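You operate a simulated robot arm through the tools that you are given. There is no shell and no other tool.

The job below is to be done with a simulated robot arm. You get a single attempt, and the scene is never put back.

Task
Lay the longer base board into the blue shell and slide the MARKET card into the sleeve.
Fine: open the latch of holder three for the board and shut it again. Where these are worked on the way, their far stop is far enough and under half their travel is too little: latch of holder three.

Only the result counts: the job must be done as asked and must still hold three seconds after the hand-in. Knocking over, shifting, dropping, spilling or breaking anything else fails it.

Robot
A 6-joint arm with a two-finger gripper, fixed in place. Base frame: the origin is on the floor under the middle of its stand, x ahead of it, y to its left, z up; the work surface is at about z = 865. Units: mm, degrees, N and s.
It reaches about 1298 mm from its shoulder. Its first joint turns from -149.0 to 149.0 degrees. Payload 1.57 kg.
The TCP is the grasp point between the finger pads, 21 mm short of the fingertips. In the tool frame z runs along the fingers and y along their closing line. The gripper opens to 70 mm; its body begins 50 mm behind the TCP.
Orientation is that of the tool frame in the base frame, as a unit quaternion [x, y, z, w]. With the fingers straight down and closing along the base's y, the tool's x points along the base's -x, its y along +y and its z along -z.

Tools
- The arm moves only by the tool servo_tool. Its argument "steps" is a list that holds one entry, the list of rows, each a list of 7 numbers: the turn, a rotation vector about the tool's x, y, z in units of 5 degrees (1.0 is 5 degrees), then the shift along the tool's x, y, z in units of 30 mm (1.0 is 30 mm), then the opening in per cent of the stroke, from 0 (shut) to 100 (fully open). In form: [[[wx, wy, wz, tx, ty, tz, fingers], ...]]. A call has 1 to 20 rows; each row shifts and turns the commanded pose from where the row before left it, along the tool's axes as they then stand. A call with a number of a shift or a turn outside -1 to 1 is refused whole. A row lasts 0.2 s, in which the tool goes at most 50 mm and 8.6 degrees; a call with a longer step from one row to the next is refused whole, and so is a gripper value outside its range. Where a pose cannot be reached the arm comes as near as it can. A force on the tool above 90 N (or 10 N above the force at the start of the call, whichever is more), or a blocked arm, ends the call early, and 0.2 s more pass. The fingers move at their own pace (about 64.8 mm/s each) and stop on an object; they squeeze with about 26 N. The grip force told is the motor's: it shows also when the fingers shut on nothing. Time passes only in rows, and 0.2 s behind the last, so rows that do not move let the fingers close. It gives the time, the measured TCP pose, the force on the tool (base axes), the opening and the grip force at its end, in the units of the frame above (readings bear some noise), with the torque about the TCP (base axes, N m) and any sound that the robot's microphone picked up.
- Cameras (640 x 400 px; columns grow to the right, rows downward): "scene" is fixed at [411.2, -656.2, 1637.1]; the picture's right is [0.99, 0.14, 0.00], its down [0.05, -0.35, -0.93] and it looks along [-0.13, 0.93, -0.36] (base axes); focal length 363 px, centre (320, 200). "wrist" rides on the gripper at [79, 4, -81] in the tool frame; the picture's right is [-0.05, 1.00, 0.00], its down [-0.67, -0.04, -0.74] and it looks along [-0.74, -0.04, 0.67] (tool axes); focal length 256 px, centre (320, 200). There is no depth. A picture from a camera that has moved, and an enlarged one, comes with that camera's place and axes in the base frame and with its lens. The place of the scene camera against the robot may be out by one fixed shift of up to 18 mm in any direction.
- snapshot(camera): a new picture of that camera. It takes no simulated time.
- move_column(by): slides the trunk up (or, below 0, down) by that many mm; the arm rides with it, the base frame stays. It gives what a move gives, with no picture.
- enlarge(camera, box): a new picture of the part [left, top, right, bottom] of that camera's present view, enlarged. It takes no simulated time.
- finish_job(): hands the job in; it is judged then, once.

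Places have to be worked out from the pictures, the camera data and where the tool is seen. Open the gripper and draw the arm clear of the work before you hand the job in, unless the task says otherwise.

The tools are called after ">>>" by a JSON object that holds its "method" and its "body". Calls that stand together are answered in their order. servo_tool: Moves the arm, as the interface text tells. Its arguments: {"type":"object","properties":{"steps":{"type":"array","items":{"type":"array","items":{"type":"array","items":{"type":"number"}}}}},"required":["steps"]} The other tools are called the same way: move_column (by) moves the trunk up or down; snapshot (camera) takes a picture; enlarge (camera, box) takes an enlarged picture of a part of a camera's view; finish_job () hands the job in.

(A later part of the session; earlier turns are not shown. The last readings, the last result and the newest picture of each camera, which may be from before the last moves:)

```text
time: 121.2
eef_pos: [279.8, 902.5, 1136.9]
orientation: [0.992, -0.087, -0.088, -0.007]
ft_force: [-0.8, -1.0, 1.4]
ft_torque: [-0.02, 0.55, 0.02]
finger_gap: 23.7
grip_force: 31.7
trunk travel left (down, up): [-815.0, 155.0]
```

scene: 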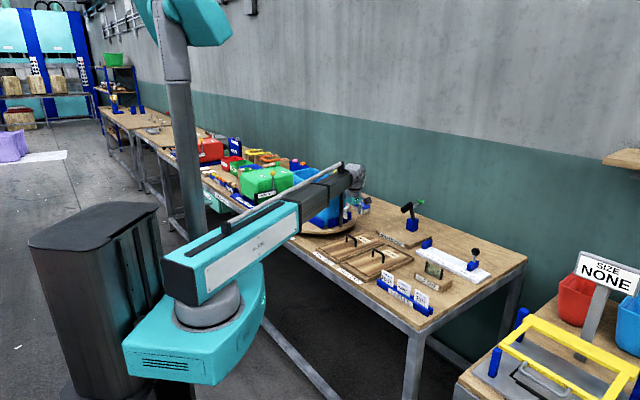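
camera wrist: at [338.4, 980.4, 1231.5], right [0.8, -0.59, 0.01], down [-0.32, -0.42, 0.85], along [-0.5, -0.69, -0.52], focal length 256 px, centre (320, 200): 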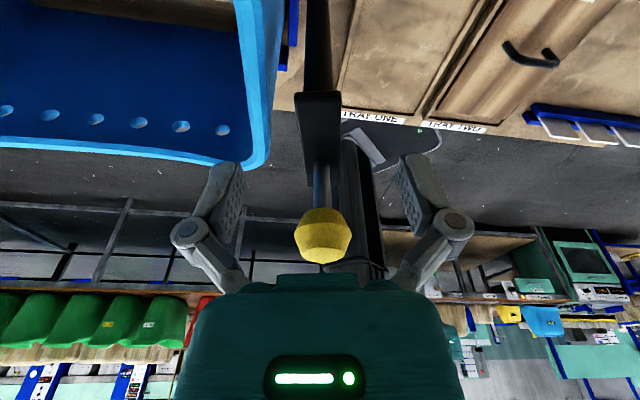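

Forces are near zero. I continue another 25°.

>>> {"method": "servo_tool", "body": {"steps": [[[0.174, 0, 0.985, 0, 0.006, 0, 0], [0.174, 0, 0.985, 0, 0.006, 0, 0], [0.174, 0, 0.985, 0, 0.006, 0, 0], [0.174, 0, 0.985, 0, 0.006, 0, 0], [0.174, 0, 0.985, 0, 0.006, 0, 0], [0, 0, 0, 0, 0, 0, 0]]]}}

>>> {"method": "enlarge", "body": {"camera": "scene", "box": [270, 150, 390, 240]}}

```text
time: 122.6
eef_pos: [280.8, 902.3, 1135.9]
orientation: [0.95, -0.299, -0.085, -0.025]
ft_force: [0.9, -0.2, 2.0]
ft_torque: [0.45, 0.69, 0.0]
finger_gap: 24.0
grip_force: 31.8
trunk travel left (down, up): [-815.0, 155.0]
```

```text
4.44 times, centred on (330, 195) of scene
camera zoom: at [411.2, -656.2, 1637.1], right [0.99, 0.14, 0.0], down [0.05, -0.35, -0.93], along [-0.13, 0.93, -0.36], focal length 1613 px, centre (276, 222)
```

zoom: 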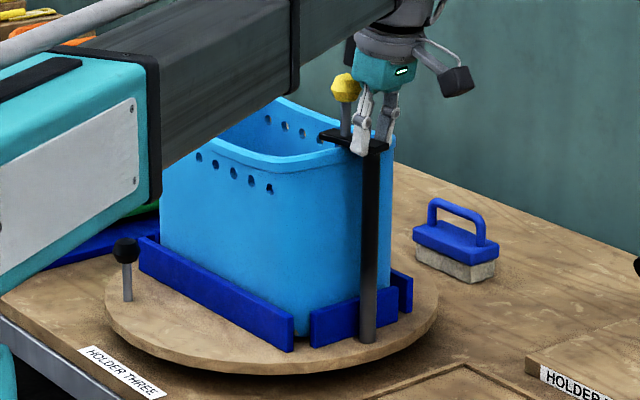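

About 10° remain. I close them in small rows and look for the stop torque.

>>> {"method": "servo_tool", "body": {"steps": [[[0.087, 0, 0.493, 0, 0.004, 0, 0], [0.087, 0, 0.493, 0, 0.004, 0, 0], [0.087, 0, 0.493, 0, 0.004, 0, 0], [0, 0, 0, 0, 0, 0, 0]]]}}

>>> {"method": "servo_tool", "body": {"steps": [[[0.087, 0, 0.493, 0, 0.004, 0, 0], [0, 0, 0, 0, 0, 0, 0]]]}}

```text
time: 123.6
eef_pos: [279.2, 902.6, 1136.5]
orientation: [0.928, -0.361, -0.083, -0.031]
ft_force: [0.6, -0.2, 1.8]
ft_torque: [0.58, 0.47, -0.03]
finger_gap: 23.9
grip_force: 32.0
trunk travel left (down, up): [-815.0, 155.0]
```

```text
time: 124.2
eef_pos: [281.2, 901.2, 1137.3]
orientation: [0.921, -0.38, -0.082, -0.032]
ft_force: [-0.7, 0.8, 2.5]
ft_torque: [0.32, 0.26, 0.02]
finger_gap: 23.8
grip_force: 31.8
trunk travel left (down, up): [-815.0, 155.0]
```

The yaw equals the original shut yaw. I push 2° further to feel the shut stop.

>>> {"method": "servo_tool", "body": {"steps": [[[0.035, 0, 0.197, 0, 0.001, 0, 0], [0.035, 0, 0.197, 0, 0.001, 0, 0], [0, 0, 0, 0, 0, 0, 0]]]}}

>>> {"method": "enlarge", "body": {"camera": "scene", "box": [270, 150, 390, 240]}}

```text
time: 125.0
eef_pos: [279.6, 900.6, 1137.1]
orientation: [0.914, -0.397, -0.08, -0.033]
ft_force: [-1.6, -3.4, -0.7]
ft_torque: [-0.07, -0.08, 0.69]
finger_gap: 24.0
grip_force: 32.1
trunk travel left (down, up): [-815.0, 155.0]
```

```text
4.44 times, centred on (330, 195) of scene
camera zoom: at [411.2, -656.2, 1637.1], right [0.99, 0.14, 0.0], down [0.05, -0.35, -0.93], along [-0.13, 0.93, -0.36], focal length 1613 px, centre (276, 222)
```

zoom: 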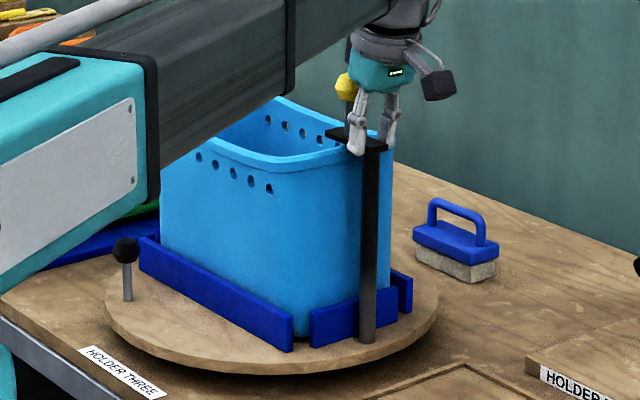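

The stop is felt (0.69 Nm): the latch is shut. I relax the twist slightly, open the fingers and check.

>>> {"method": "servo_tool", "body": {"steps": [[[-0.028, 0, -0.16, 0, 0, 0, 0], [-0.028, 0, -0.16, 0, 0, 0, 0], [0, 0, 0, 0, 0, 0, 0], [0, 0, 0, 0, 0, 0, 100], [0, 0, 0, 0, 0, 0, 100], [0, 0, 0, 0, 0, 0, 100]]]}}

>>> {"method": "move_column", "body": {"by": 144}}

>>> {"method": "enlarge", "body": {"camera": "scene", "box": [270, 150, 390, 240]}}

>>> {"method": "snapshot", "body": {"camera": "wrist"}}

```text
time: 126.4
eef_pos: [280.4, 902.0, 1137.2]
orientation: [0.919, -0.384, -0.082, -0.032]
ft_force: [-0.3, 0.1, 0.0]
ft_torque: [-0.03, 0.01, 0.03]
finger_gap: 70.0
grip_force: 0.0
trunk travel left (down, up): [-815.0, 155.0]
```

```text
time: 128.1
eef_pos: [280.5, 900.4, 1280.4]
orientation: [0.919, -0.384, -0.082, -0.032]
ft_force: [-0.5, 0.3, 0.0]
ft_torque: [-0.01, 0.03, -0.04]
finger_gap: 70.2
grip_force: 0.0
trunk travel left (down, up): [-959.0, 11.0]
```

```text
4.44 times, centred on (330, 195) of scene
camera zoom: at [411.2, -656.2, 1637.1], right [0.99, 0.14, 0.0], down [0.05, -0.35, -0.93], along [-0.13, 0.93, -0.36], focal length 1613 px, centre (276, 222)
```

zoom: 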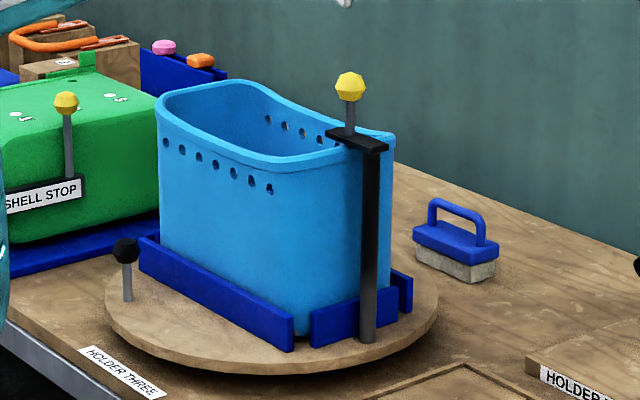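

```text
taken
camera wrist: at [343.3, 832.5, 1346.4], right [-0.75, -0.67, 0.01], down [-0.34, 0.4, 0.85], along [-0.57, 0.63, -0.53], focal length 256 px, centre (320, 200)
```

wrist: 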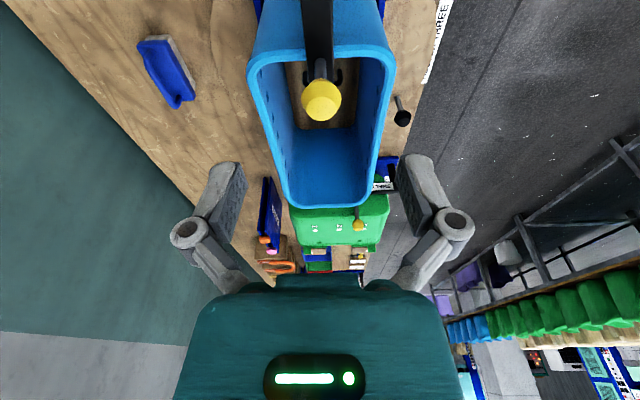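

The latch and turntable now look exactly as in the first picture, with the board inside. Next is the card: I straighten the tool and move over the label rack.

>>> {"method": "servo_tool", "body": {"steps": [[[0, 1, 0, 0, 0, 0, 100], [0, 1, 0, 0, 0, 0, 100], [0, 0, 0, 0.95, 0.3, 0, 100], [0, 0, 0, 0.95, 0.3, 0, 100], [0, 0, 0, 0.95, 0.3, 0, 100], [0, 0, 0, 0.95, 0.3, 0, 100], [0, 0, 0, 0.95, 0.3, 0, 100], [0, 0, 0, 0.95, 0.3, 0, 100], [0, 0, 0, 0.95, 0.3, 0, 100], [0, 0, 0, 0.95, 0.3, 0, 100], [0, 0, 0, 0.95, 0.3, 0, 100], [0, 0, 0, 0.95, 0.3, 0, 100], [0, 0, 0, 0.95, 0.3, 0, 100], [0, 0, 0, 0.95, 0.3, 0, 100], [0, 0, 0, 0.95, 0.3, 0, 100], [0, 0, 0, 0.95, 0.3, 0, 100], [0, 0, 0, 0.95, 0.3, 0, 100], [0, 0, 0, 0.95, 0.3, 0, 100], [0, 0, 0, 0.95, 0.3, 0, 100], [0, 0, 0, 0, 0, 0, 100]]]}}

>>> {"method": "enlarge", "body": {"camera": "wrist", "box": [0, 0, 640, 120]}}

>>> {"method": "snapshot", "body": {"camera": "scene"}}

```text
time: 132.3
eef_pos: [513.7, 450.0, 1278.4]
orientation: [0.923, -0.384, -0.002, 0.002]
ft_force: [-0.1, 0.1, 0.0]
ft_torque: [-0.02, 0.01, -0.02]
finger_gap: 70.0
grip_force: 0.0
out of reach, approached as far as the arm can: row 3
trunk travel left (down, up): [-959.0, 11.0]
```

```text
1.00 times, centred on (320, 60) of wrist (not enlarged: the box is as wide or as high as the picture)
camera zoom: at [567.4, 390.2, 1358.7], right [-0.75, -0.67, 0.0], down [-0.44, 0.5, 0.75], along [-0.5, 0.55, -0.67], focal length 256 px, centre (320, 340)
```

zoom: 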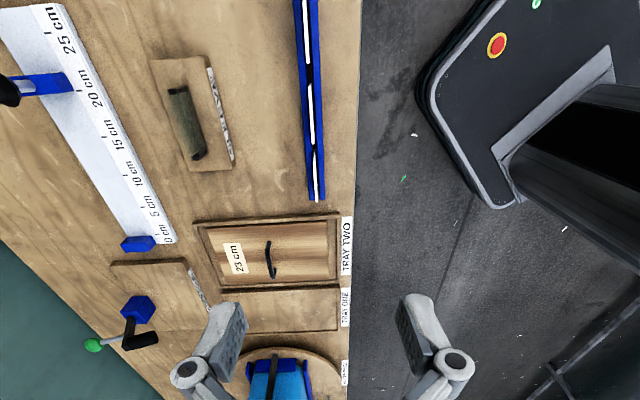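

```text
taken
```

scene: 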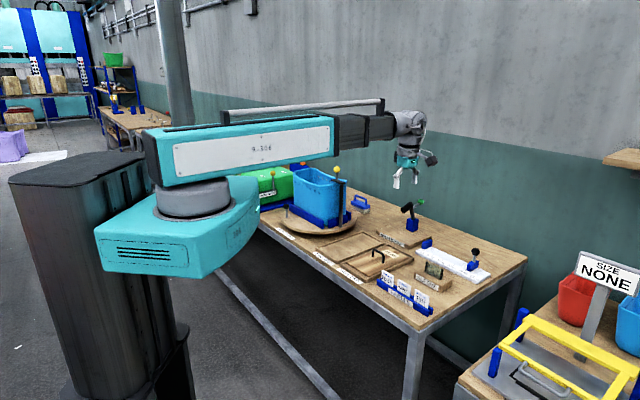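

The enlarged view shows rack and sleeve from above. I tilt the tool 25° to bring them properly into view and enlarge them.

>>> {"method": "servo_tool", "body": {"steps": [[[0, 1, 0, 0, 0, 0, 100], [0, 1, 0, 0, 0, 0, 100], [0, 1, 0, 0, 0, 0, 100], [0, 1, 0, 0, 0, 0, 100], [0, 1, 0, 0, 0, 0, 100], [0, 0, 0, 0, 0, 0, 100]]]}}

>>> {"method": "enlarge", "body": {"camera": "wrist", "box": [0, 0, 640, 120]}}

>>> {"method": "enlarge", "body": {"camera": "wrist", "box": [250, 0, 390, 88]}}

>>> {"method": "enlarge", "body": {"camera": "wrist", "box": [140, 0, 280, 88]}}

```text
time: 133.7
eef_pos: [513.7, 449.0, 1295.6]
orientation: [0.901, -0.376, 0.199, 0.085]
ft_force: [-0.8, 0.0, 0.1]
ft_torque: [0.03, 0.03, -0.02]
finger_gap: 70.1
grip_force: 0.1
out of reach, approached as far as the arm can: row 2, 3, 4, 5
trunk travel left (down, up): [-959.0, 11.0]
```

```text
1.00 times, centred on (320, 60) of wrist (not enlarged: the box is as wide or as high as the picture)
camera zoom: at [537.4, 419.4, 1402.1], right [-0.74, -0.67, -0.02], down [-0.62, 0.68, 0.39], along [-0.25, 0.3, -0.92], focal length 256 px, centre (320, 340)
```

zoom: 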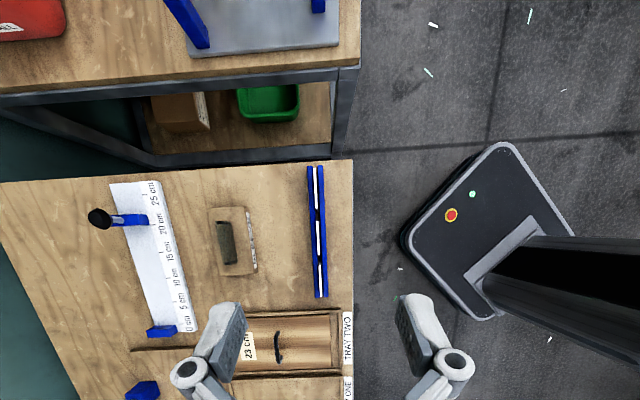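

```text
4.55 times, centred on (320, 44) of wrist
camera zoom: at [537.4, 419.4, 1402.1], right [-0.74, -0.67, -0.02], down [-0.62, 0.68, 0.39], along [-0.25, 0.3, -0.92], focal length 1164 px, centre (320, 909)
```

zoom: 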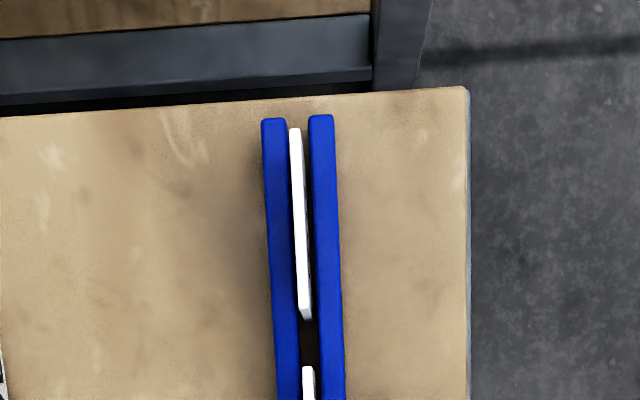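

```text
4.55 times, centred on (210, 44) of wrist
camera zoom: at [537.4, 419.4, 1402.1], right [-0.74, -0.67, -0.02], down [-0.62, 0.68, 0.39], along [-0.25, 0.3, -0.92], focal length 1164 px, centre (820, 909)
```

zoom: 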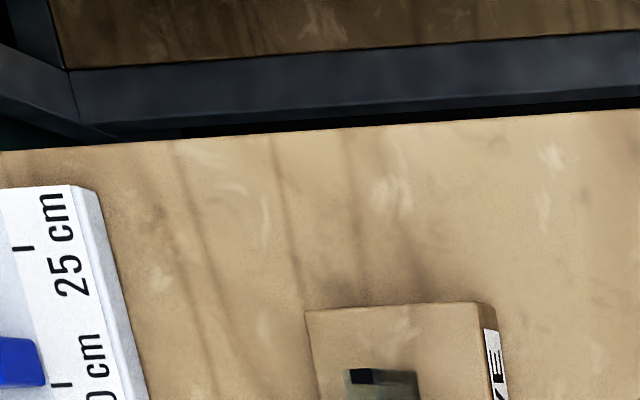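

Top in this view is the -l end, so the middle card is MARKET (TOTE above, BEACH below). I enlarge the middle card and the sleeve.

>>> {"method": "enlarge", "body": {"camera": "wrist", "box": [265, 60, 375, 128]}}

>>> {"method": "enlarge", "body": {"camera": "wrist", "box": [180, 55, 290, 123]}}

>>> {"method": "enlarge", "body": {"camera": "scene", "box": [370, 260, 470, 320]}}

>>> {"method": "enlarge", "body": {"camera": "scene", "box": [410, 250, 460, 300]}}

```text
5.82 times, centred on (320, 94) of wrist
camera zoom: at [537.4, 419.4, 1402.1], right [-0.74, -0.67, -0.02], down [-0.62, 0.68, 0.39], along [-0.25, 0.3, -0.92], focal length 1489 px, centre (320, 817)
```

zoom: 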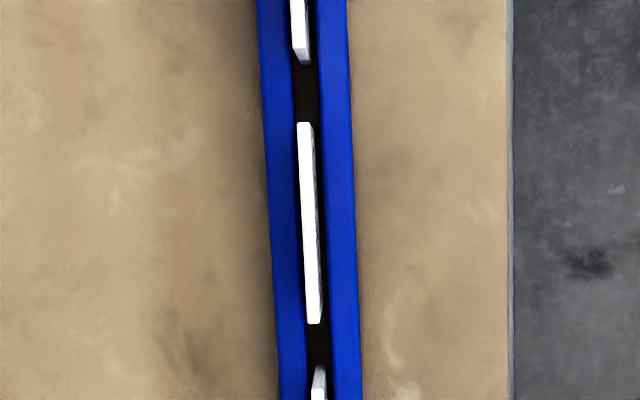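

```text
5.82 times, centred on (235, 89) of wrist
camera zoom: at [537.4, 419.4, 1402.1], right [-0.74, -0.67, -0.02], down [-0.62, 0.68, 0.39], along [-0.25, 0.3, -0.92], focal length 1489 px, centre (814, 846)
```

zoom: 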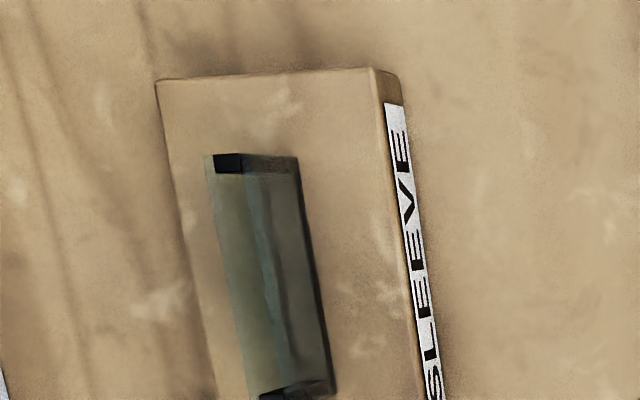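

```text
6.40 times, centred on (420, 290) of scene
camera zoom: at [411.2, -656.2, 1637.1], right [0.99, 0.14, 0.0], down [0.05, -0.35, -0.93], along [-0.13, 0.93, -0.36], focal length 2323 px, centre (-320, -376)
```

zoom: 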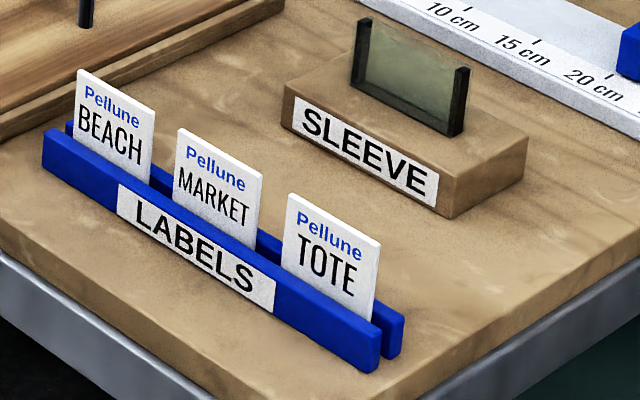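

```text
8.00 times, centred on (435, 275) of scene
camera zoom: at [411.2, -656.2, 1637.1], right [0.99, 0.14, 0.0], down [0.05, -0.35, -0.93], along [-0.13, 0.93, -0.36], focal length 2903 px, centre (-600, -400)
```

zoom: 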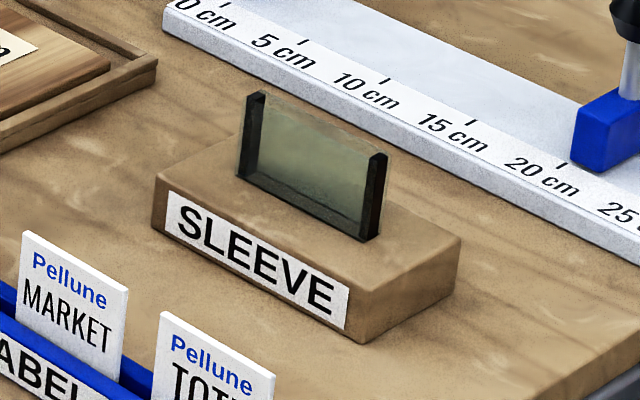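

The sleeve is two clear plates between dark end posts, open at the top, parallel to the card. I enlarge it further for its slot position.

>>> {"method": "enlarge", "body": {"camera": "wrist", "box": [200, 72, 264, 112]}}

>>> {"method": "enlarge", "body": {"camera": "wrist", "box": [200, 100, 264, 140]}}

>>> {"method": "enlarge", "body": {"camera": "scene", "box": [420, 255, 452, 280]}}

```text
10.00 times, centred on (232, 92) of wrist
camera zoom: at [537.4, 419.4, 1402.1], right [-0.74, -0.67, -0.02], down [-0.62, 0.68, 0.39], along [-0.25, 0.3, -0.92], focal length 2560 px, centre (1200, 1280)
```

zoom: 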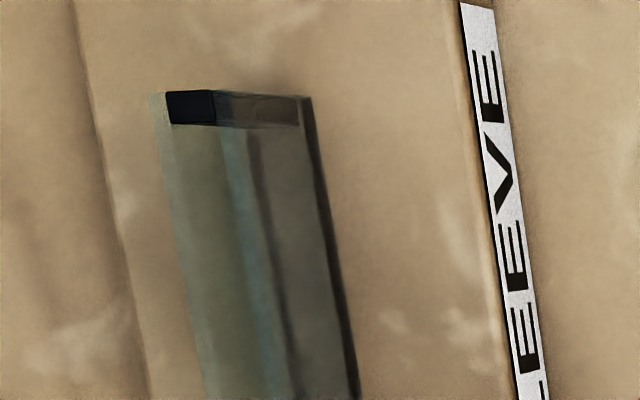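

```text
10.00 times, centred on (232, 120) of wrist
camera zoom: at [537.4, 419.4, 1402.1], right [-0.74, -0.67, -0.02], down [-0.62, 0.68, 0.39], along [-0.25, 0.3, -0.92], focal length 2560 px, centre (1200, 1000)
```

zoom: 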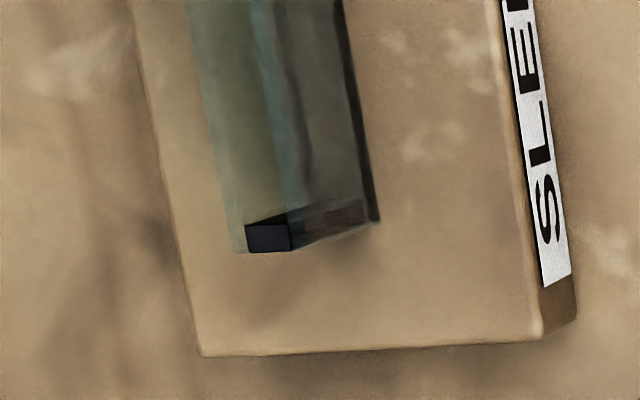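

```text
16.00 times, centred on (436, 268) of scene
camera zoom: at [411.2, -656.2, 1637.1], right [0.99, 0.14, 0.0], down [0.05, -0.35, -0.93], along [-0.13, 0.93, -0.36], focal length 5807 px, centre (-1536, -880)
```

zoom: 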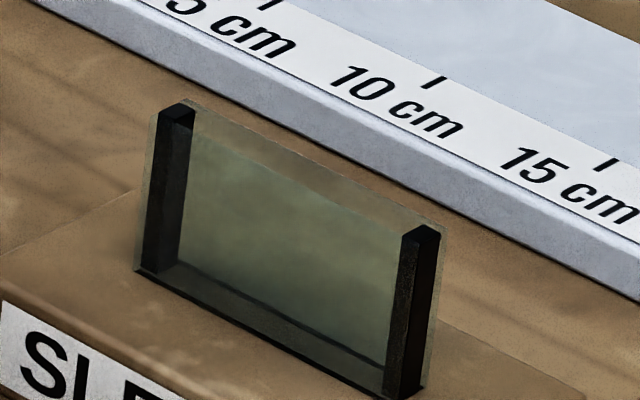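

Card top centre is about (540.4, 435.9) at z≈925, 55 mm wide and about 4 mm thick; the sleeve slot centre is about (658.5, 555.3), 62 × 8 mm, with its top at z≈926. I straighten the tool, move over the MARKET card and lower to z≈1000.

>>> {"method": "servo_tool", "body": {"steps": [[[0, -1, 0, 0, 0, 0, 100], [0, -1, 0, 0, 0, 0, 100], [0, -1, 0, 0, 0, 0, 100], [0, -1, 0, 0, 0, 0, 100], [0, -1, 0, 0, 0, 0, 100], [0, 0, 0, 0.927, -0.327, 0, 100], [0, 0, 0, 0, 0, 0, 100]]]}}

>>> {"method": "move_column", "body": {"by": -270}}

>>> {"method": "snapshot", "body": {"camera": "wrist"}}

>>> {"method": "enlarge", "body": {"camera": "wrist", "box": [270, 60, 370, 160]}}

>>> {"method": "enlarge", "body": {"camera": "scene", "box": [340, 200, 460, 320]}}

```text
time: 135.3
eef_pos: [539.8, 437.7, 1278.5]
orientation: [0.923, -0.385, -0.001, 0.002]
ft_force: [-0.6, 0.8, -0.1]
ft_torque: [0.0, -0.03, 0.0]
finger_gap: 69.9
grip_force: 0.0
out of reach, approached as far as the arm can: row 1, 2, 3, 5
trunk travel left (down, up): [-959.0, 11.0]
```

```text
time: 138.0
eef_pos: [539.6, 436.8, 1007.7]
orientation: [0.923, -0.385, -0.001, 0.001]
ft_force: [0.0, 1.1, -1.2]
ft_torque: [-0.03, 0.01, -0.01]
finger_gap: 70.2
grip_force: 0.0
trunk travel left (down, up): [-689.0, 281.0]
```

```text
taken
camera wrist: at [593.4, 376.9, 1088.8], right [-0.75, -0.66, 0.0], down [-0.44, 0.5, 0.75], along [-0.5, 0.56, -0.67], focal length 256 px, centre (320, 200)
```

wrist: 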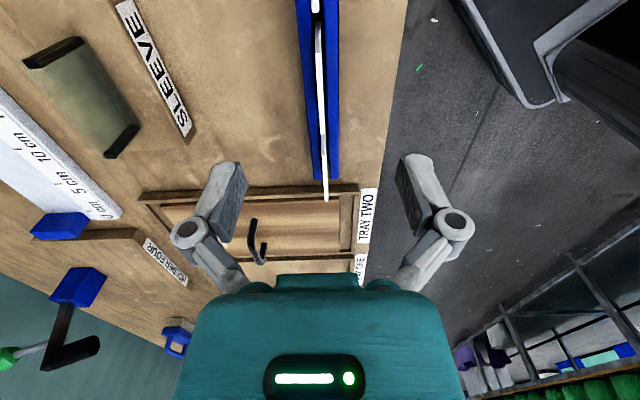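

```text
4.00 times, centred on (320, 110) of wrist
camera zoom: at [593.4, 376.9, 1088.8], right [-0.75, -0.66, 0.0], down [-0.44, 0.5, 0.75], along [-0.5, 0.56, -0.67], focal length 1024 px, centre (320, 560)
```

zoom: 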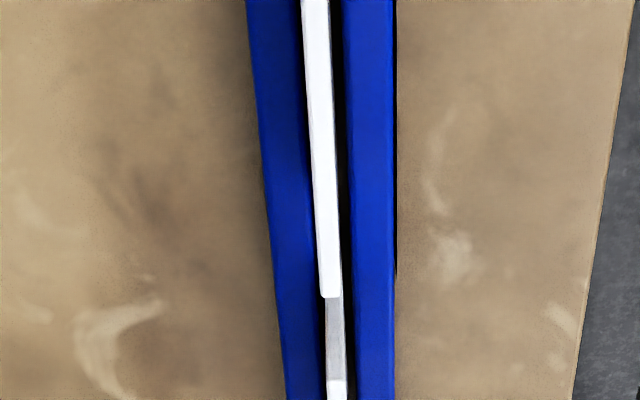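

```text
3.33 times, centred on (400, 260) of scene
camera zoom: at [411.2, -656.2, 1637.1], right [0.99, 0.14, 0.0], down [0.05, -0.35, -0.93], along [-0.13, 0.93, -0.36], focal length 1210 px, centre (53, 0)
```

zoom: 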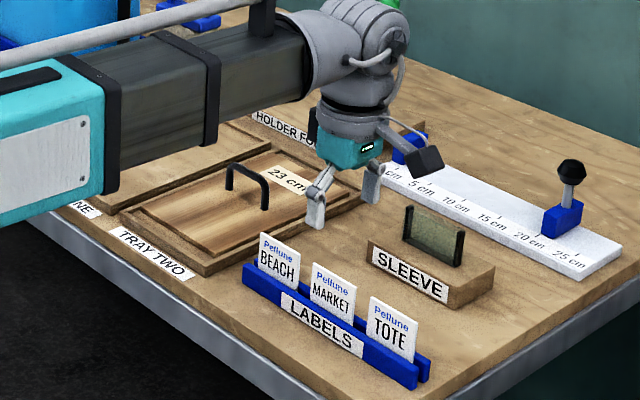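

The card is centred between the fingers within 0.5 mm and parallel. I nudge 0.5 mm, lower to TCP z≈929 and grip the card.

>>> {"method": "servo_tool", "body": {"steps": [[[0, 0, 0, 0, 0.017, 0, 100], [0, 0, 0, 0, 0, 0, 100]]]}}

>>> {"method": "move_column", "body": {"by": -79}}

>>> {"method": "snapshot", "body": {"camera": "wrist"}}

>>> {"method": "enlarge", "body": {"camera": "scene", "box": [370, 240, 450, 310]}}

```text
time: 138.6
eef_pos: [539.3, 436.8, 1006.8]
orientation: [0.923, -0.385, -0.002, 0.001]
ft_force: [-0.1, -0.6, 0.0]
ft_torque: [0.0, 0.0, 0.01]
finger_gap: 70.0
grip_force: 0.0
trunk travel left (down, up): [-689.0, 281.0]
```

```text
time: 139.8
eef_pos: [539.7, 436.1, 929.1]
orientation: [0.923, -0.385, -0.001, 0.001]
ft_force: [-0.1, -0.9, 0.2]
ft_torque: [0.0, 0.02, -0.01]
finger_gap: 70.1
grip_force: 0.0
trunk travel left (down, up): [-610.0, 360.0]
```

```text
taken
camera wrist: at [592.8, 376.5, 1009.8], right [-0.75, -0.66, 0.0], down [-0.44, 0.5, 0.75], along [-0.5, 0.56, -0.67], focal length 256 px, centre (320, 200)
```

wrist: 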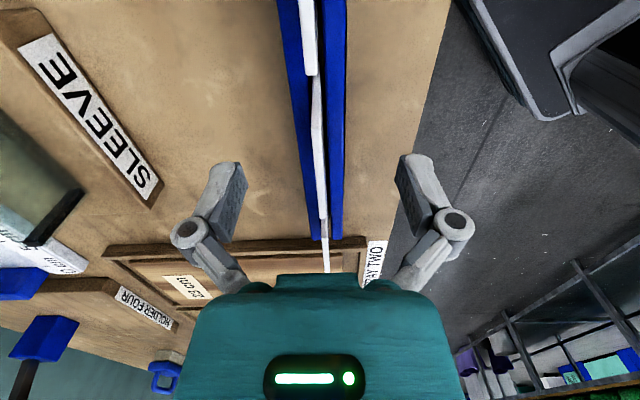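

```text
5.71 times, centred on (410, 275) of scene
camera zoom: at [411.2, -656.2, 1637.1], right [0.99, 0.14, 0.0], down [0.05, -0.35, -0.93], along [-0.13, 0.93, -0.36], focal length 2074 px, centre (-194, -229)
```

zoom: 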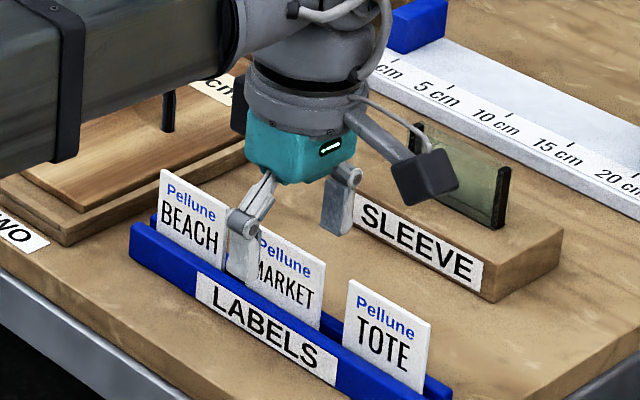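

The MARKET card sits centred between the fingers (its top spans ±28 mm about the TCP). I close the gripper on it.

>>> {"method": "servo_tool", "body": {"steps": [[[0, 0, 0, 0, 0, 0, 0], [0, 0, 0, 0, 0, 0, 0], [0, 0, 0, 0, 0, 0, 0], [0, 0, 0, 0, 0, 0, 0], [0, 0, 0, 0, 0, 0, 0]]]}}

>>> {"method": "enlarge", "body": {"camera": "scene", "box": [370, 240, 450, 310]}}

>>> {"method": "snapshot", "body": {"camera": "wrist"}}

```text
time: 141.0
eef_pos: [538.4, 436.9, 929.6]
orientation: [0.923, -0.385, -0.002, 0.001]
ft_force: [-0.5, 0.6, 1.1]
ft_torque: [-0.01, -0.01, -0.03]
finger_gap: 6.3
grip_force: 26.0
trunk travel left (down, up): [-610.0, 360.0]
```

```text
5.71 times, centred on (410, 275) of scene
camera zoom: at [411.2, -656.2, 1637.1], right [0.99, 0.14, 0.0], down [0.05, -0.35, -0.93], along [-0.13, 0.93, -0.36], focal length 2074 px, centre (-194, -229)
```

zoom: 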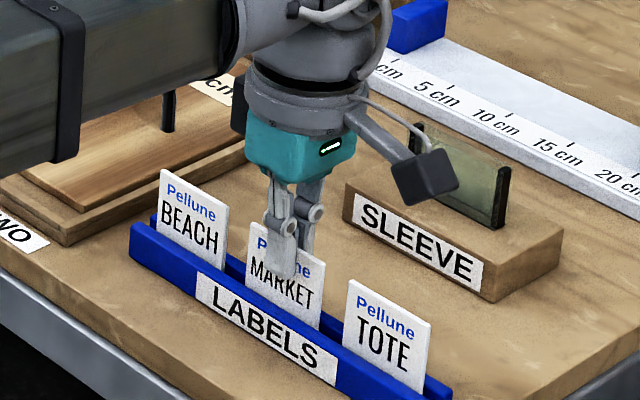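

```text
taken
camera wrist: at [592.8, 376.6, 1009.8], right [-0.75, -0.66, 0.0], down [-0.44, 0.5, 0.75], along [-0.5, 0.56, -0.67], focal length 256 px, centre (320, 200)
```

wrist: 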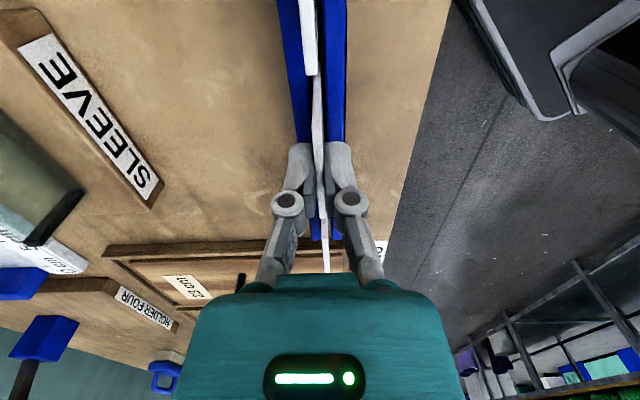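

Gripped (6.3 mm thick). I lift it out of the rack.

>>> {"method": "move_column", "body": {"by": 30}}

>>> {"method": "move_column", "body": {"by": 80}}

>>> {"method": "enlarge", "body": {"camera": "scene", "box": [360, 210, 460, 310]}}

>>> {"method": "snapshot", "body": {"camera": "wrist"}}

```text
time: 141.7
eef_pos: [538.4, 436.3, 959.0]
orientation: [0.923, -0.386, -0.001, 0.002]
ft_force: [-1.4, 0.4, -0.4]
ft_torque: [0.04, -0.02, -0.04]
finger_gap: 6.1
grip_force: 25.8
trunk travel left (down, up): [-640.0, 330.0]
```

```text
time: 142.9
eef_pos: [539.8, 436.7, 1039.3]
orientation: [0.923, -0.385, -0.001, 0.001]
ft_force: [0.1, -0.6, 0.2]
ft_torque: [0.0, 0.02, 0.03]
finger_gap: 6.2
grip_force: 25.8
trunk travel left (down, up): [-720.0, 250.0]
```

```text
4.00 times, centred on (410, 260) of scene
camera zoom: at [411.2, -656.2, 1637.1], right [0.99, 0.14, 0.0], down [0.05, -0.35, -0.93], along [-0.13, 0.93, -0.36], focal length 1452 px, centre (-40, -40)
```

zoom: 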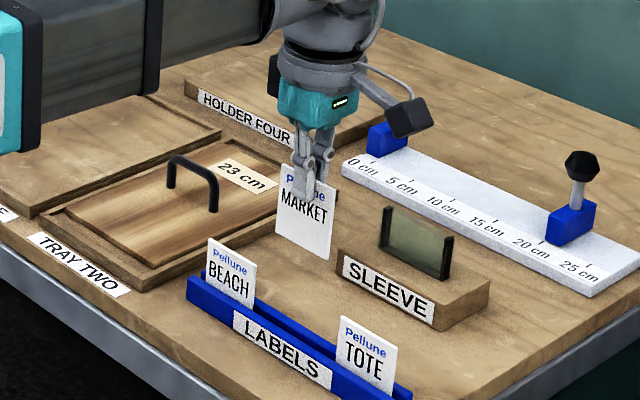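

```text
taken
camera wrist: at [593.0, 376.7, 1119.7], right [-0.75, -0.66, 0.0], down [-0.44, 0.5, 0.75], along [-0.5, 0.56, -0.67], focal length 256 px, centre (320, 200)
```

wrist: 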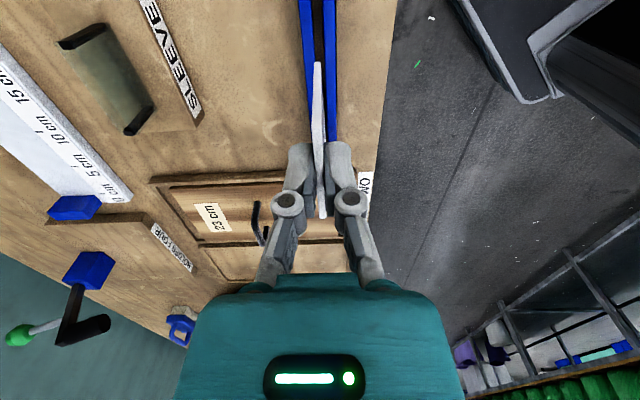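

The MARKET card is out. I carry it 168 mm in +w to above the sleeve.

>>> {"method": "servo_tool", "body": {"steps": [[[0, 0, 0, -0.01, -0.934, 0, 0], [0, 0, 0, -0.01, -0.934, 0, 0], [0, 0, 0, -0.01, -0.934, 0, 0], [0, 0, 0, -0.01, -0.934, 0, 0], [0, 0, 0, -0.01, -0.934, 0, 0], [0, 0, 0, -0.01, -0.934, 0, 0], [0, 0, 0, 0, 0, 0, 0]]]}}

>>> {"method": "enlarge", "body": {"camera": "wrist", "box": [0, 0, 640, 120]}}

>>> {"method": "enlarge", "body": {"camera": "wrist", "box": [240, 0, 400, 100]}}

>>> {"method": "enlarge", "body": {"camera": "scene", "box": [400, 210, 480, 290]}}

```text
time: 144.5
eef_pos: [657.7, 557.3, 1039.4]
orientation: [0.923, -0.385, -0.001, 0.001]
ft_force: [-0.6, -0.3, 0.0]
ft_torque: [0.02, 0.02, 0.03]
finger_gap: 5.9
grip_force: 26.0
trunk travel left (down, up): [-720.0, 250.0]
```

```text
1.00 times, centred on (320, 60) of wrist (not enlarged: the box is as wide or as high as the picture)
camera zoom: at [711.9, 496.5, 1119.6], right [-0.75, -0.66, 0.0], down [-0.44, 0.5, 0.75], along [-0.5, 0.56, -0.67], focal length 256 px, centre (320, 340)
```

zoom: 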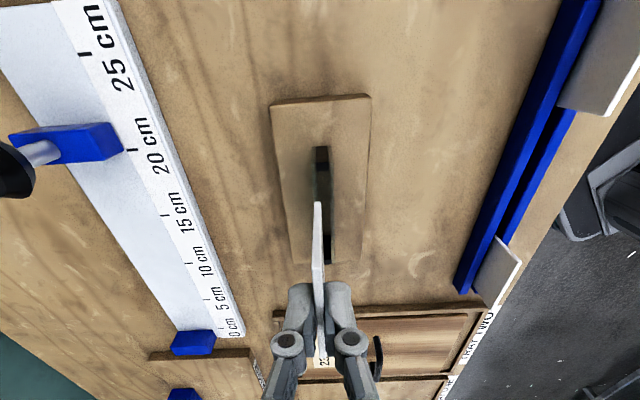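

```text
4.00 times, centred on (320, 50) of wrist
camera zoom: at [711.9, 496.5, 1119.6], right [-0.75, -0.66, 0.0], down [-0.44, 0.5, 0.75], along [-0.5, 0.56, -0.67], focal length 1024 px, centre (320, 800)
```

zoom: 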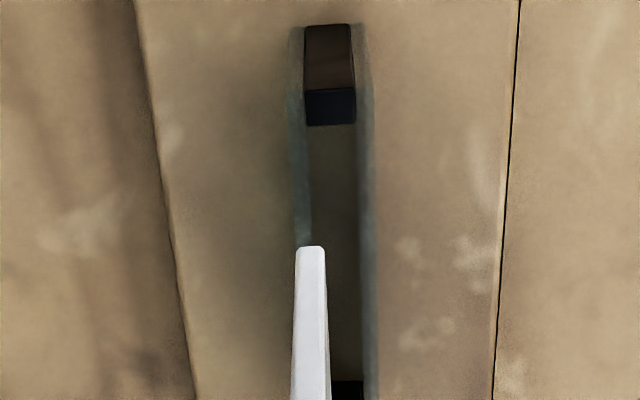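

```text
5.00 times, centred on (440, 250) of scene
camera zoom: at [411.2, -656.2, 1637.1], right [0.99, 0.14, 0.0], down [0.05, -0.35, -0.93], along [-0.13, 0.93, -0.36], focal length 1815 px, centre (-280, -50)
```

zoom: 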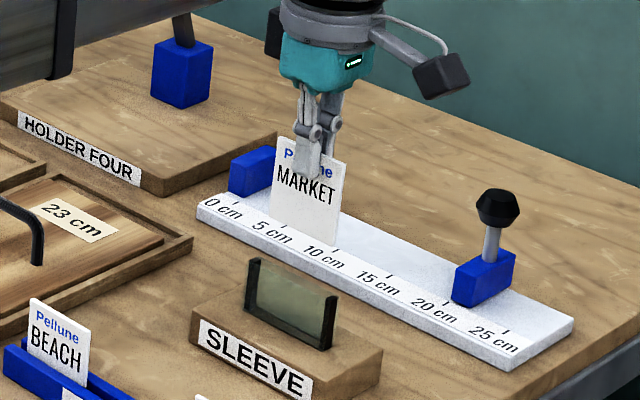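

Looking down past the card, the slot centre lies 3.5 mm in +ty and 1.7 mm in -tx from the card, and is turned about 0.7°. I correct these and lower to about 10 mm above the sleeve.

>>> {"method": "servo_tool", "body": {"steps": [[[0, 0, -0.14, -0.057, 0.115, 0, 0], [0, 0, 0, 0, 0, 0, 0]]]}}

>>> {"method": "move_column", "body": {"by": -36}}

>>> {"method": "enlarge", "body": {"camera": "wrist", "box": [260, 0, 380, 75]}}

>>> {"method": "enlarge", "body": {"camera": "wrist", "box": [260, 60, 380, 135]}}

>>> {"method": "enlarge", "body": {"camera": "scene", "box": [412, 235, 462, 280]}}

```text
time: 145.1
eef_pos: [653.6, 556.3, 1038.6]
orientation: [0.925, -0.38, -0.001, 0.001]
ft_force: [0.1, -0.7, -0.7]
ft_torque: [-0.01, -0.04, 0.04]
finger_gap: 6.3
grip_force: 25.5
trunk travel left (down, up): [-720.0, 250.0]
```

```text
time: 145.9
eef_pos: [654.4, 554.5, 1002.7]
orientation: [0.925, -0.379, -0.001, 0.002]
ft_force: [-0.3, -0.2, -0.4]
ft_torque: [0.0, 0.0, -0.02]
finger_gap: 5.9
grip_force: 25.3
trunk travel left (down, up): [-684.0, 286.0]
```

```text
5.33 times, centred on (320, 38) of wrist
camera zoom: at [708.7, 495.6, 1083.7], right [-0.74, -0.67, 0.0], down [-0.45, 0.49, 0.75], along [-0.5, 0.55, -0.67], focal length 1365 px, centre (320, 1067)
```

zoom: 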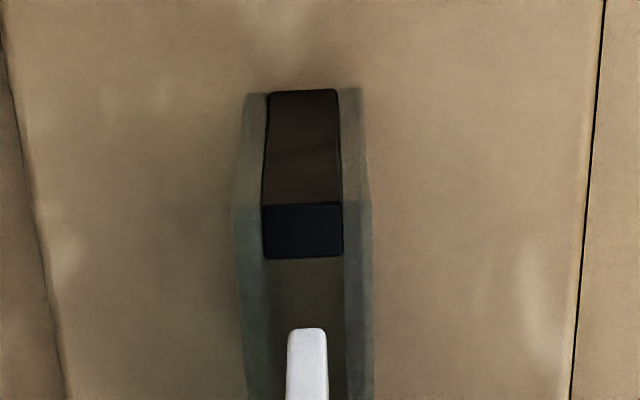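

```text
5.33 times, centred on (320, 98) of wrist
camera zoom: at [708.7, 495.6, 1083.7], right [-0.74, -0.67, 0.0], down [-0.45, 0.49, 0.75], along [-0.5, 0.55, -0.67], focal length 1365 px, centre (320, 747)
```

zoom: 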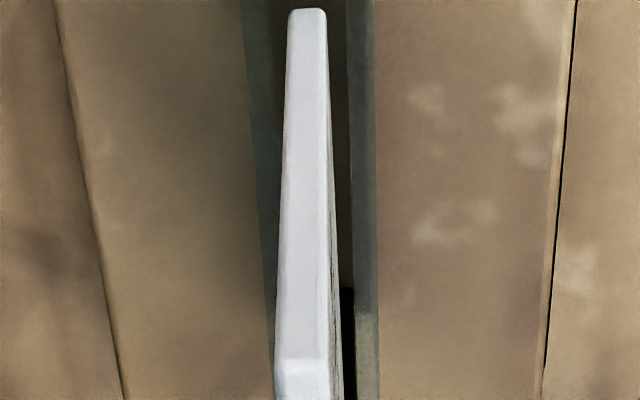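

```text
8.89 times, centred on (437, 258) of scene
camera zoom: at [411.2, -656.2, 1637.1], right [0.99, 0.14, 0.0], down [0.05, -0.35, -0.93], along [-0.13, 0.93, -0.36], focal length 3226 px, centre (-720, -311)
```

zoom: 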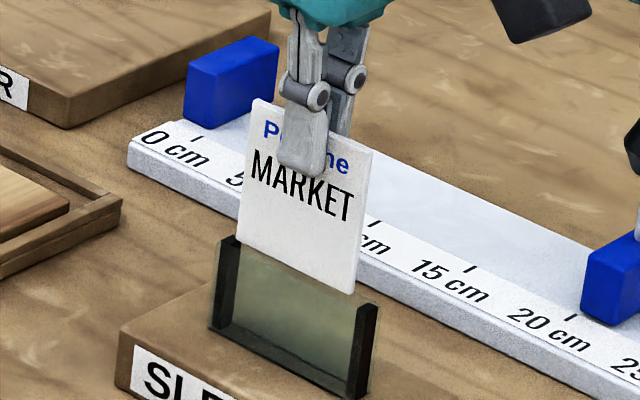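

The card is within 0.4 mm of the slot's middle line. I trim -0.4 mm and lower in small steps, watching for contact at the slot mouth.

>>> {"method": "servo_tool", "body": {"steps": [[[0, 0, 0, -0.01, -0.013, 0, 0], [0, 0, 0, 0, 0, 0, 0]]]}}

>>> {"method": "move_column", "body": {"by": -9}}

>>> {"method": "enlarge", "body": {"camera": "wrist", "box": [260, 0, 380, 75]}}

>>> {"method": "enlarge", "body": {"camera": "scene", "box": [412, 235, 462, 280]}}

```text
time: 146.5
eef_pos: [653.9, 555.2, 1002.7]
orientation: [0.925, -0.379, -0.002, 0.001]
ft_force: [-0.5, 0.2, 0.7]
ft_torque: [0.02, -0.04, -0.03]
finger_gap: 5.8
grip_force: 25.9
trunk travel left (down, up): [-684.0, 286.0]
```

```text
time: 147.1
eef_pos: [654.7, 555.8, 994.1]
orientation: [0.925, -0.381, -0.001, 0.002]
ft_force: [0.7, -0.5, -1.0]
ft_torque: [0.01, 0.04, -0.03]
finger_gap: 6.2
grip_force: 25.9
trunk travel left (down, up): [-675.0, 295.0]
```

```text
5.33 times, centred on (320, 38) of wrist
camera zoom: at [708.7, 496.4, 1074.7], right [-0.74, -0.67, 0.0], down [-0.45, 0.49, 0.75], along [-0.5, 0.55, -0.67], focal length 1365 px, centre (320, 1067)
```

zoom: 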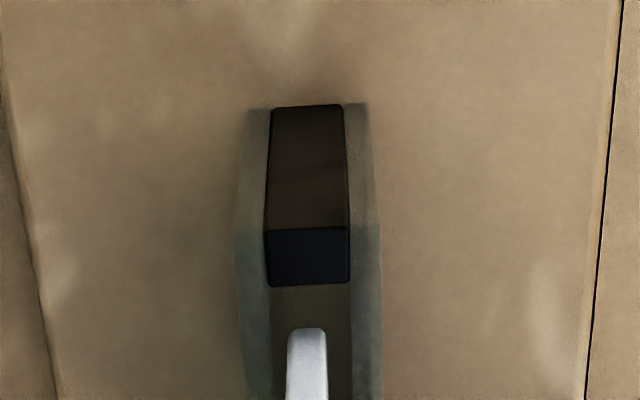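

```text
8.89 times, centred on (437, 258) of scene
camera zoom: at [411.2, -656.2, 1637.1], right [0.99, 0.14, 0.0], down [0.05, -0.35, -0.93], along [-0.13, 0.93, -0.36], focal length 3226 px, centre (-720, -311)
```

zoom: 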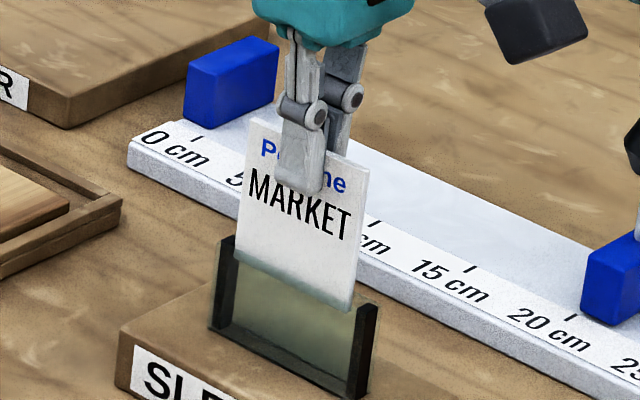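

Card bottom is just at the slot mouth and centred. I lower 8 mm more and check.

>>> {"method": "move_column", "body": {"by": -6}}

>>> {"method": "move_column", "body": {"by": -5}}

>>> {"method": "enlarge", "body": {"camera": "wrist", "box": [260, 0, 380, 75]}}

>>> {"method": "enlarge", "body": {"camera": "scene", "box": [412, 235, 462, 280]}}

```text
time: 147.6
eef_pos: [655.7, 555.3, 989.0]
orientation: [0.925, -0.38, -0.002, 0.002]
ft_force: [0.5, 0.2, -1.3]
ft_torque: [-0.01, -0.04, 0.0]
finger_gap: 6.1
grip_force: 26.0
trunk travel left (down, up): [-669.0, 301.0]
```

```text
time: 148.2
eef_pos: [653.9, 556.8, 983.0]
orientation: [0.925, -0.38, -0.001, 0.001]
ft_force: [-0.9, -0.2, -0.5]
ft_torque: [0.01, 0.0, -0.01]
finger_gap: 6.2
grip_force: 25.8
trunk travel left (down, up): [-664.0, 306.0]
```

```text
5.33 times, centred on (320, 38) of wrist
camera zoom: at [708.7, 496.4, 1063.7], right [-0.74, -0.67, 0.0], down [-0.45, 0.49, 0.75], along [-0.5, 0.55, -0.67], focal length 1365 px, centre (320, 1067)
```

zoom: 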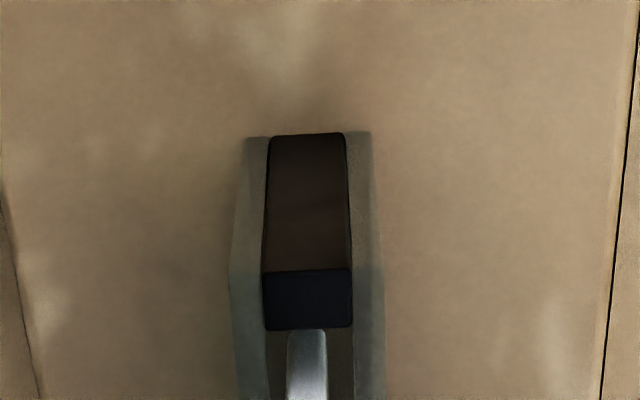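

```text
8.89 times, centred on (437, 258) of scene
camera zoom: at [411.2, -656.2, 1637.1], right [0.99, 0.14, 0.0], down [0.05, -0.35, -0.93], along [-0.13, 0.93, -0.36], focal length 3226 px, centre (-720, -311)
```

zoom: 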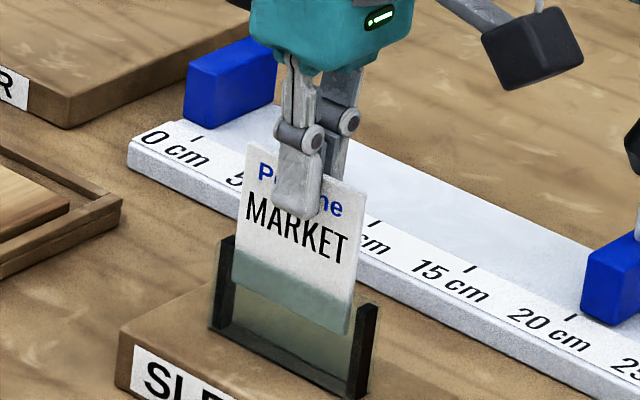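

The card is entering the sleeve with no contact force. I continue down in steps.

>>> {"method": "move_column", "body": {"by": -8}}

>>> {"method": "move_column", "body": {"by": -8}}

>>> {"method": "enlarge", "body": {"camera": "scene", "box": [412, 235, 462, 280]}}

>>> {"method": "enlarge", "body": {"camera": "wrist", "box": [260, 20, 380, 95]}}

```text
time: 148.7
eef_pos: [654.6, 555.7, 975.3]
orientation: [0.925, -0.38, -0.002, 0.001]
ft_force: [0.5, -0.4, -0.5]
ft_torque: [0.02, -0.02, -0.05]
finger_gap: 6.1
grip_force: 26.3
trunk travel left (down, up): [-656.0, 314.0]
```

```text
time: 149.3
eef_pos: [654.7, 556.8, 967.6]
orientation: [0.925, -0.38, -0.001, 0.001]
ft_force: [-0.1, -0.6, -0.8]
ft_torque: [-0.03, -0.03, 0.01]
finger_gap: 5.9
grip_force: 25.8
trunk travel left (down, up): [-648.0, 322.0]
```

```text
8.89 times, centred on (437, 258) of scene
camera zoom: at [411.2, -656.2, 1637.1], right [0.99, 0.14, 0.0], down [0.05, -0.35, -0.93], along [-0.13, 0.93, -0.36], focal length 3226 px, centre (-720, -311)
```

zoom: 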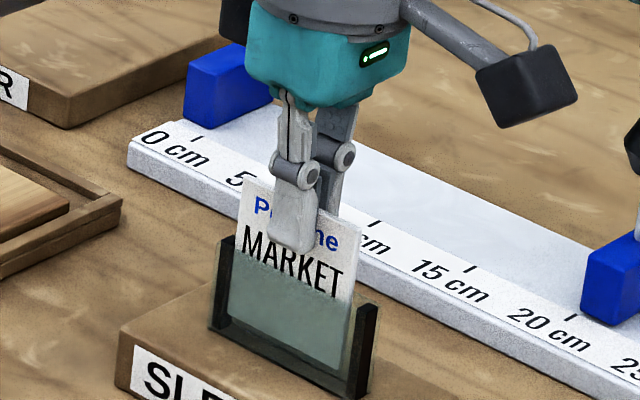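

```text
5.33 times, centred on (320, 58) of wrist
camera zoom: at [708.7, 496.4, 1047.7], right [-0.74, -0.67, 0.0], down [-0.45, 0.49, 0.75], along [-0.5, 0.55, -0.67], focal length 1365 px, centre (320, 960)
```

zoom: 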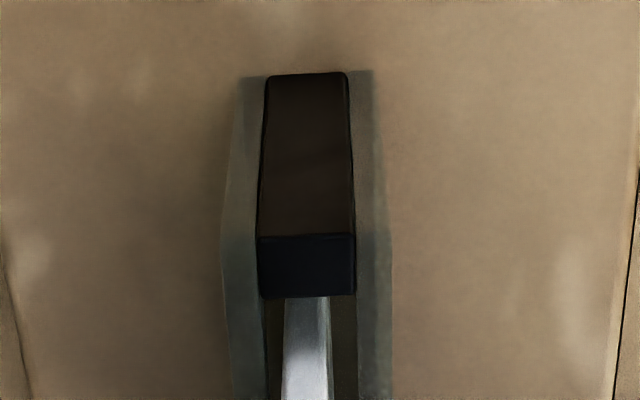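

Centred and free. I lower further in small steps until the card meets the sleeve floor or the fingertips near the sleeve top.

>>> {"method": "move_column", "body": {"by": -6}}

>>> {"method": "move_column", "body": {"by": -4}}

>>> {"method": "enlarge", "body": {"camera": "scene", "box": [412, 235, 462, 280]}}

```text
time: 149.8
eef_pos: [653.7, 554.9, 960.1]
orientation: [0.925, -0.379, -0.001, 0.0]
ft_force: [-0.8, -0.1, -0.3]
ft_torque: [-0.01, 0.01, -0.01]
finger_gap: 5.8
grip_force: 26.3
trunk travel left (down, up): [-642.0, 328.0]
```

```text
time: 150.4
eef_pos: [653.0, 554.8, 958.4]
orientation: [0.925, -0.38, -0.001, 0.001]
ft_force: [0.7, 0.4, 19.7]
ft_torque: [0.04, -0.06, -0.01]
finger_gap: 6.1
grip_force: 26.1
trunk travel left (down, up): [-638.0, 332.0]
```

```text
8.89 times, centred on (437, 258) of scene
camera zoom: at [411.2, -656.2, 1637.1], right [0.99, 0.14, 0.0], down [0.05, -0.35, -0.93], along [-0.13, 0.93, -0.36], focal length 3226 px, centre (-720, -311)
```

zoom: 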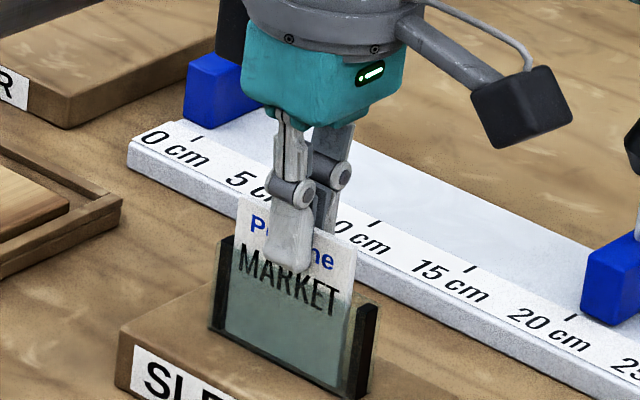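

The upward 20 N with no torque shows the card standing on the sleeve's floor. I relieve 1.5 mm, open the fingers and raise.

>>> {"method": "move_column", "body": {"by": 1.5}}

>>> {"method": "servo_tool", "body": {"steps": [[[0, 0, 0, 0, 0, 0, 100], [0, 0, 0, 0, 0, 0, 100], [0, 0, 0, 0, 0, 0, 100], [0, 0, 0, 0, 0, 0, 100]]]}}

>>> {"method": "move_column", "body": {"by": 40}}

>>> {"method": "enlarge", "body": {"camera": "scene", "box": [412, 235, 462, 280]}}

>>> {"method": "enlarge", "body": {"camera": "wrist", "box": [240, 0, 400, 100]}}

```text
time: 150.9
eef_pos: [653.6, 556.1, 958.4]
orientation: [0.925, -0.379, -0.002, 0.001]
ft_force: [0.8, 1.1, 6.1]
ft_torque: [-0.01, -0.01, 0.0]
finger_gap: 6.0
grip_force: 26.2
trunk travel left (down, up): [-640.0, 330.0]
```

```text
time: 151.9
eef_pos: [653.5, 556.3, 958.5]
orientation: [0.925, -0.38, -0.001, 0.0]
ft_force: [-0.3, 0.8, 0.3]
ft_torque: [0.0, 0.0, -0.02]
finger_gap: 69.9
grip_force: 0.0
trunk travel left (down, up): [-640.0, 330.0]
```

```text
time: 152.7
eef_pos: [653.8, 556.8, 999.3]
orientation: [0.925, -0.38, -0.002, 0.001]
ft_force: [0.2, -0.4, -0.9]
ft_torque: [0.02, 0.02, -0.02]
finger_gap: 69.8
grip_force: 0.1
trunk travel left (down, up): [-680.0, 290.0]
```

```text
8.89 times, centred on (437, 258) of scene
camera zoom: at [411.2, -656.2, 1637.1], right [0.99, 0.14, 0.0], down [0.05, -0.35, -0.93], along [-0.13, 0.93, -0.36], focal length 3226 px, centre (-720, -311)
```

zoom: 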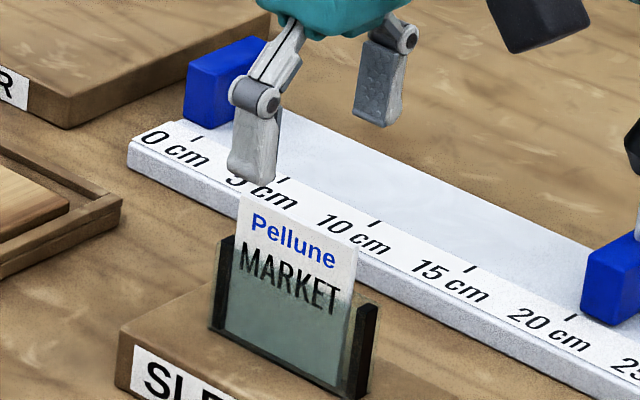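

```text
4.00 times, centred on (320, 50) of wrist
camera zoom: at [708.9, 496.5, 1079.1], right [-0.74, -0.67, 0.0], down [-0.45, 0.49, 0.75], along [-0.5, 0.55, -0.67], focal length 1024 px, centre (320, 800)
```

zoom: 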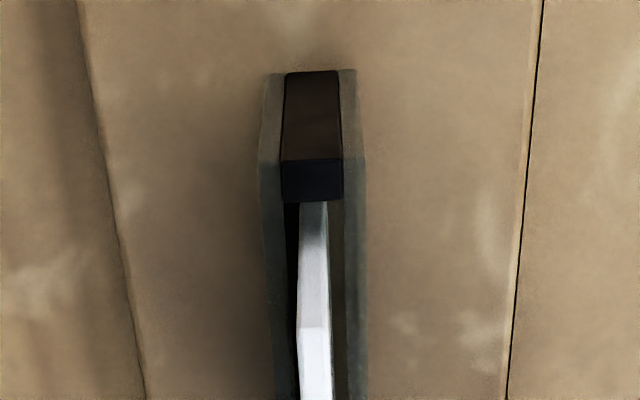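

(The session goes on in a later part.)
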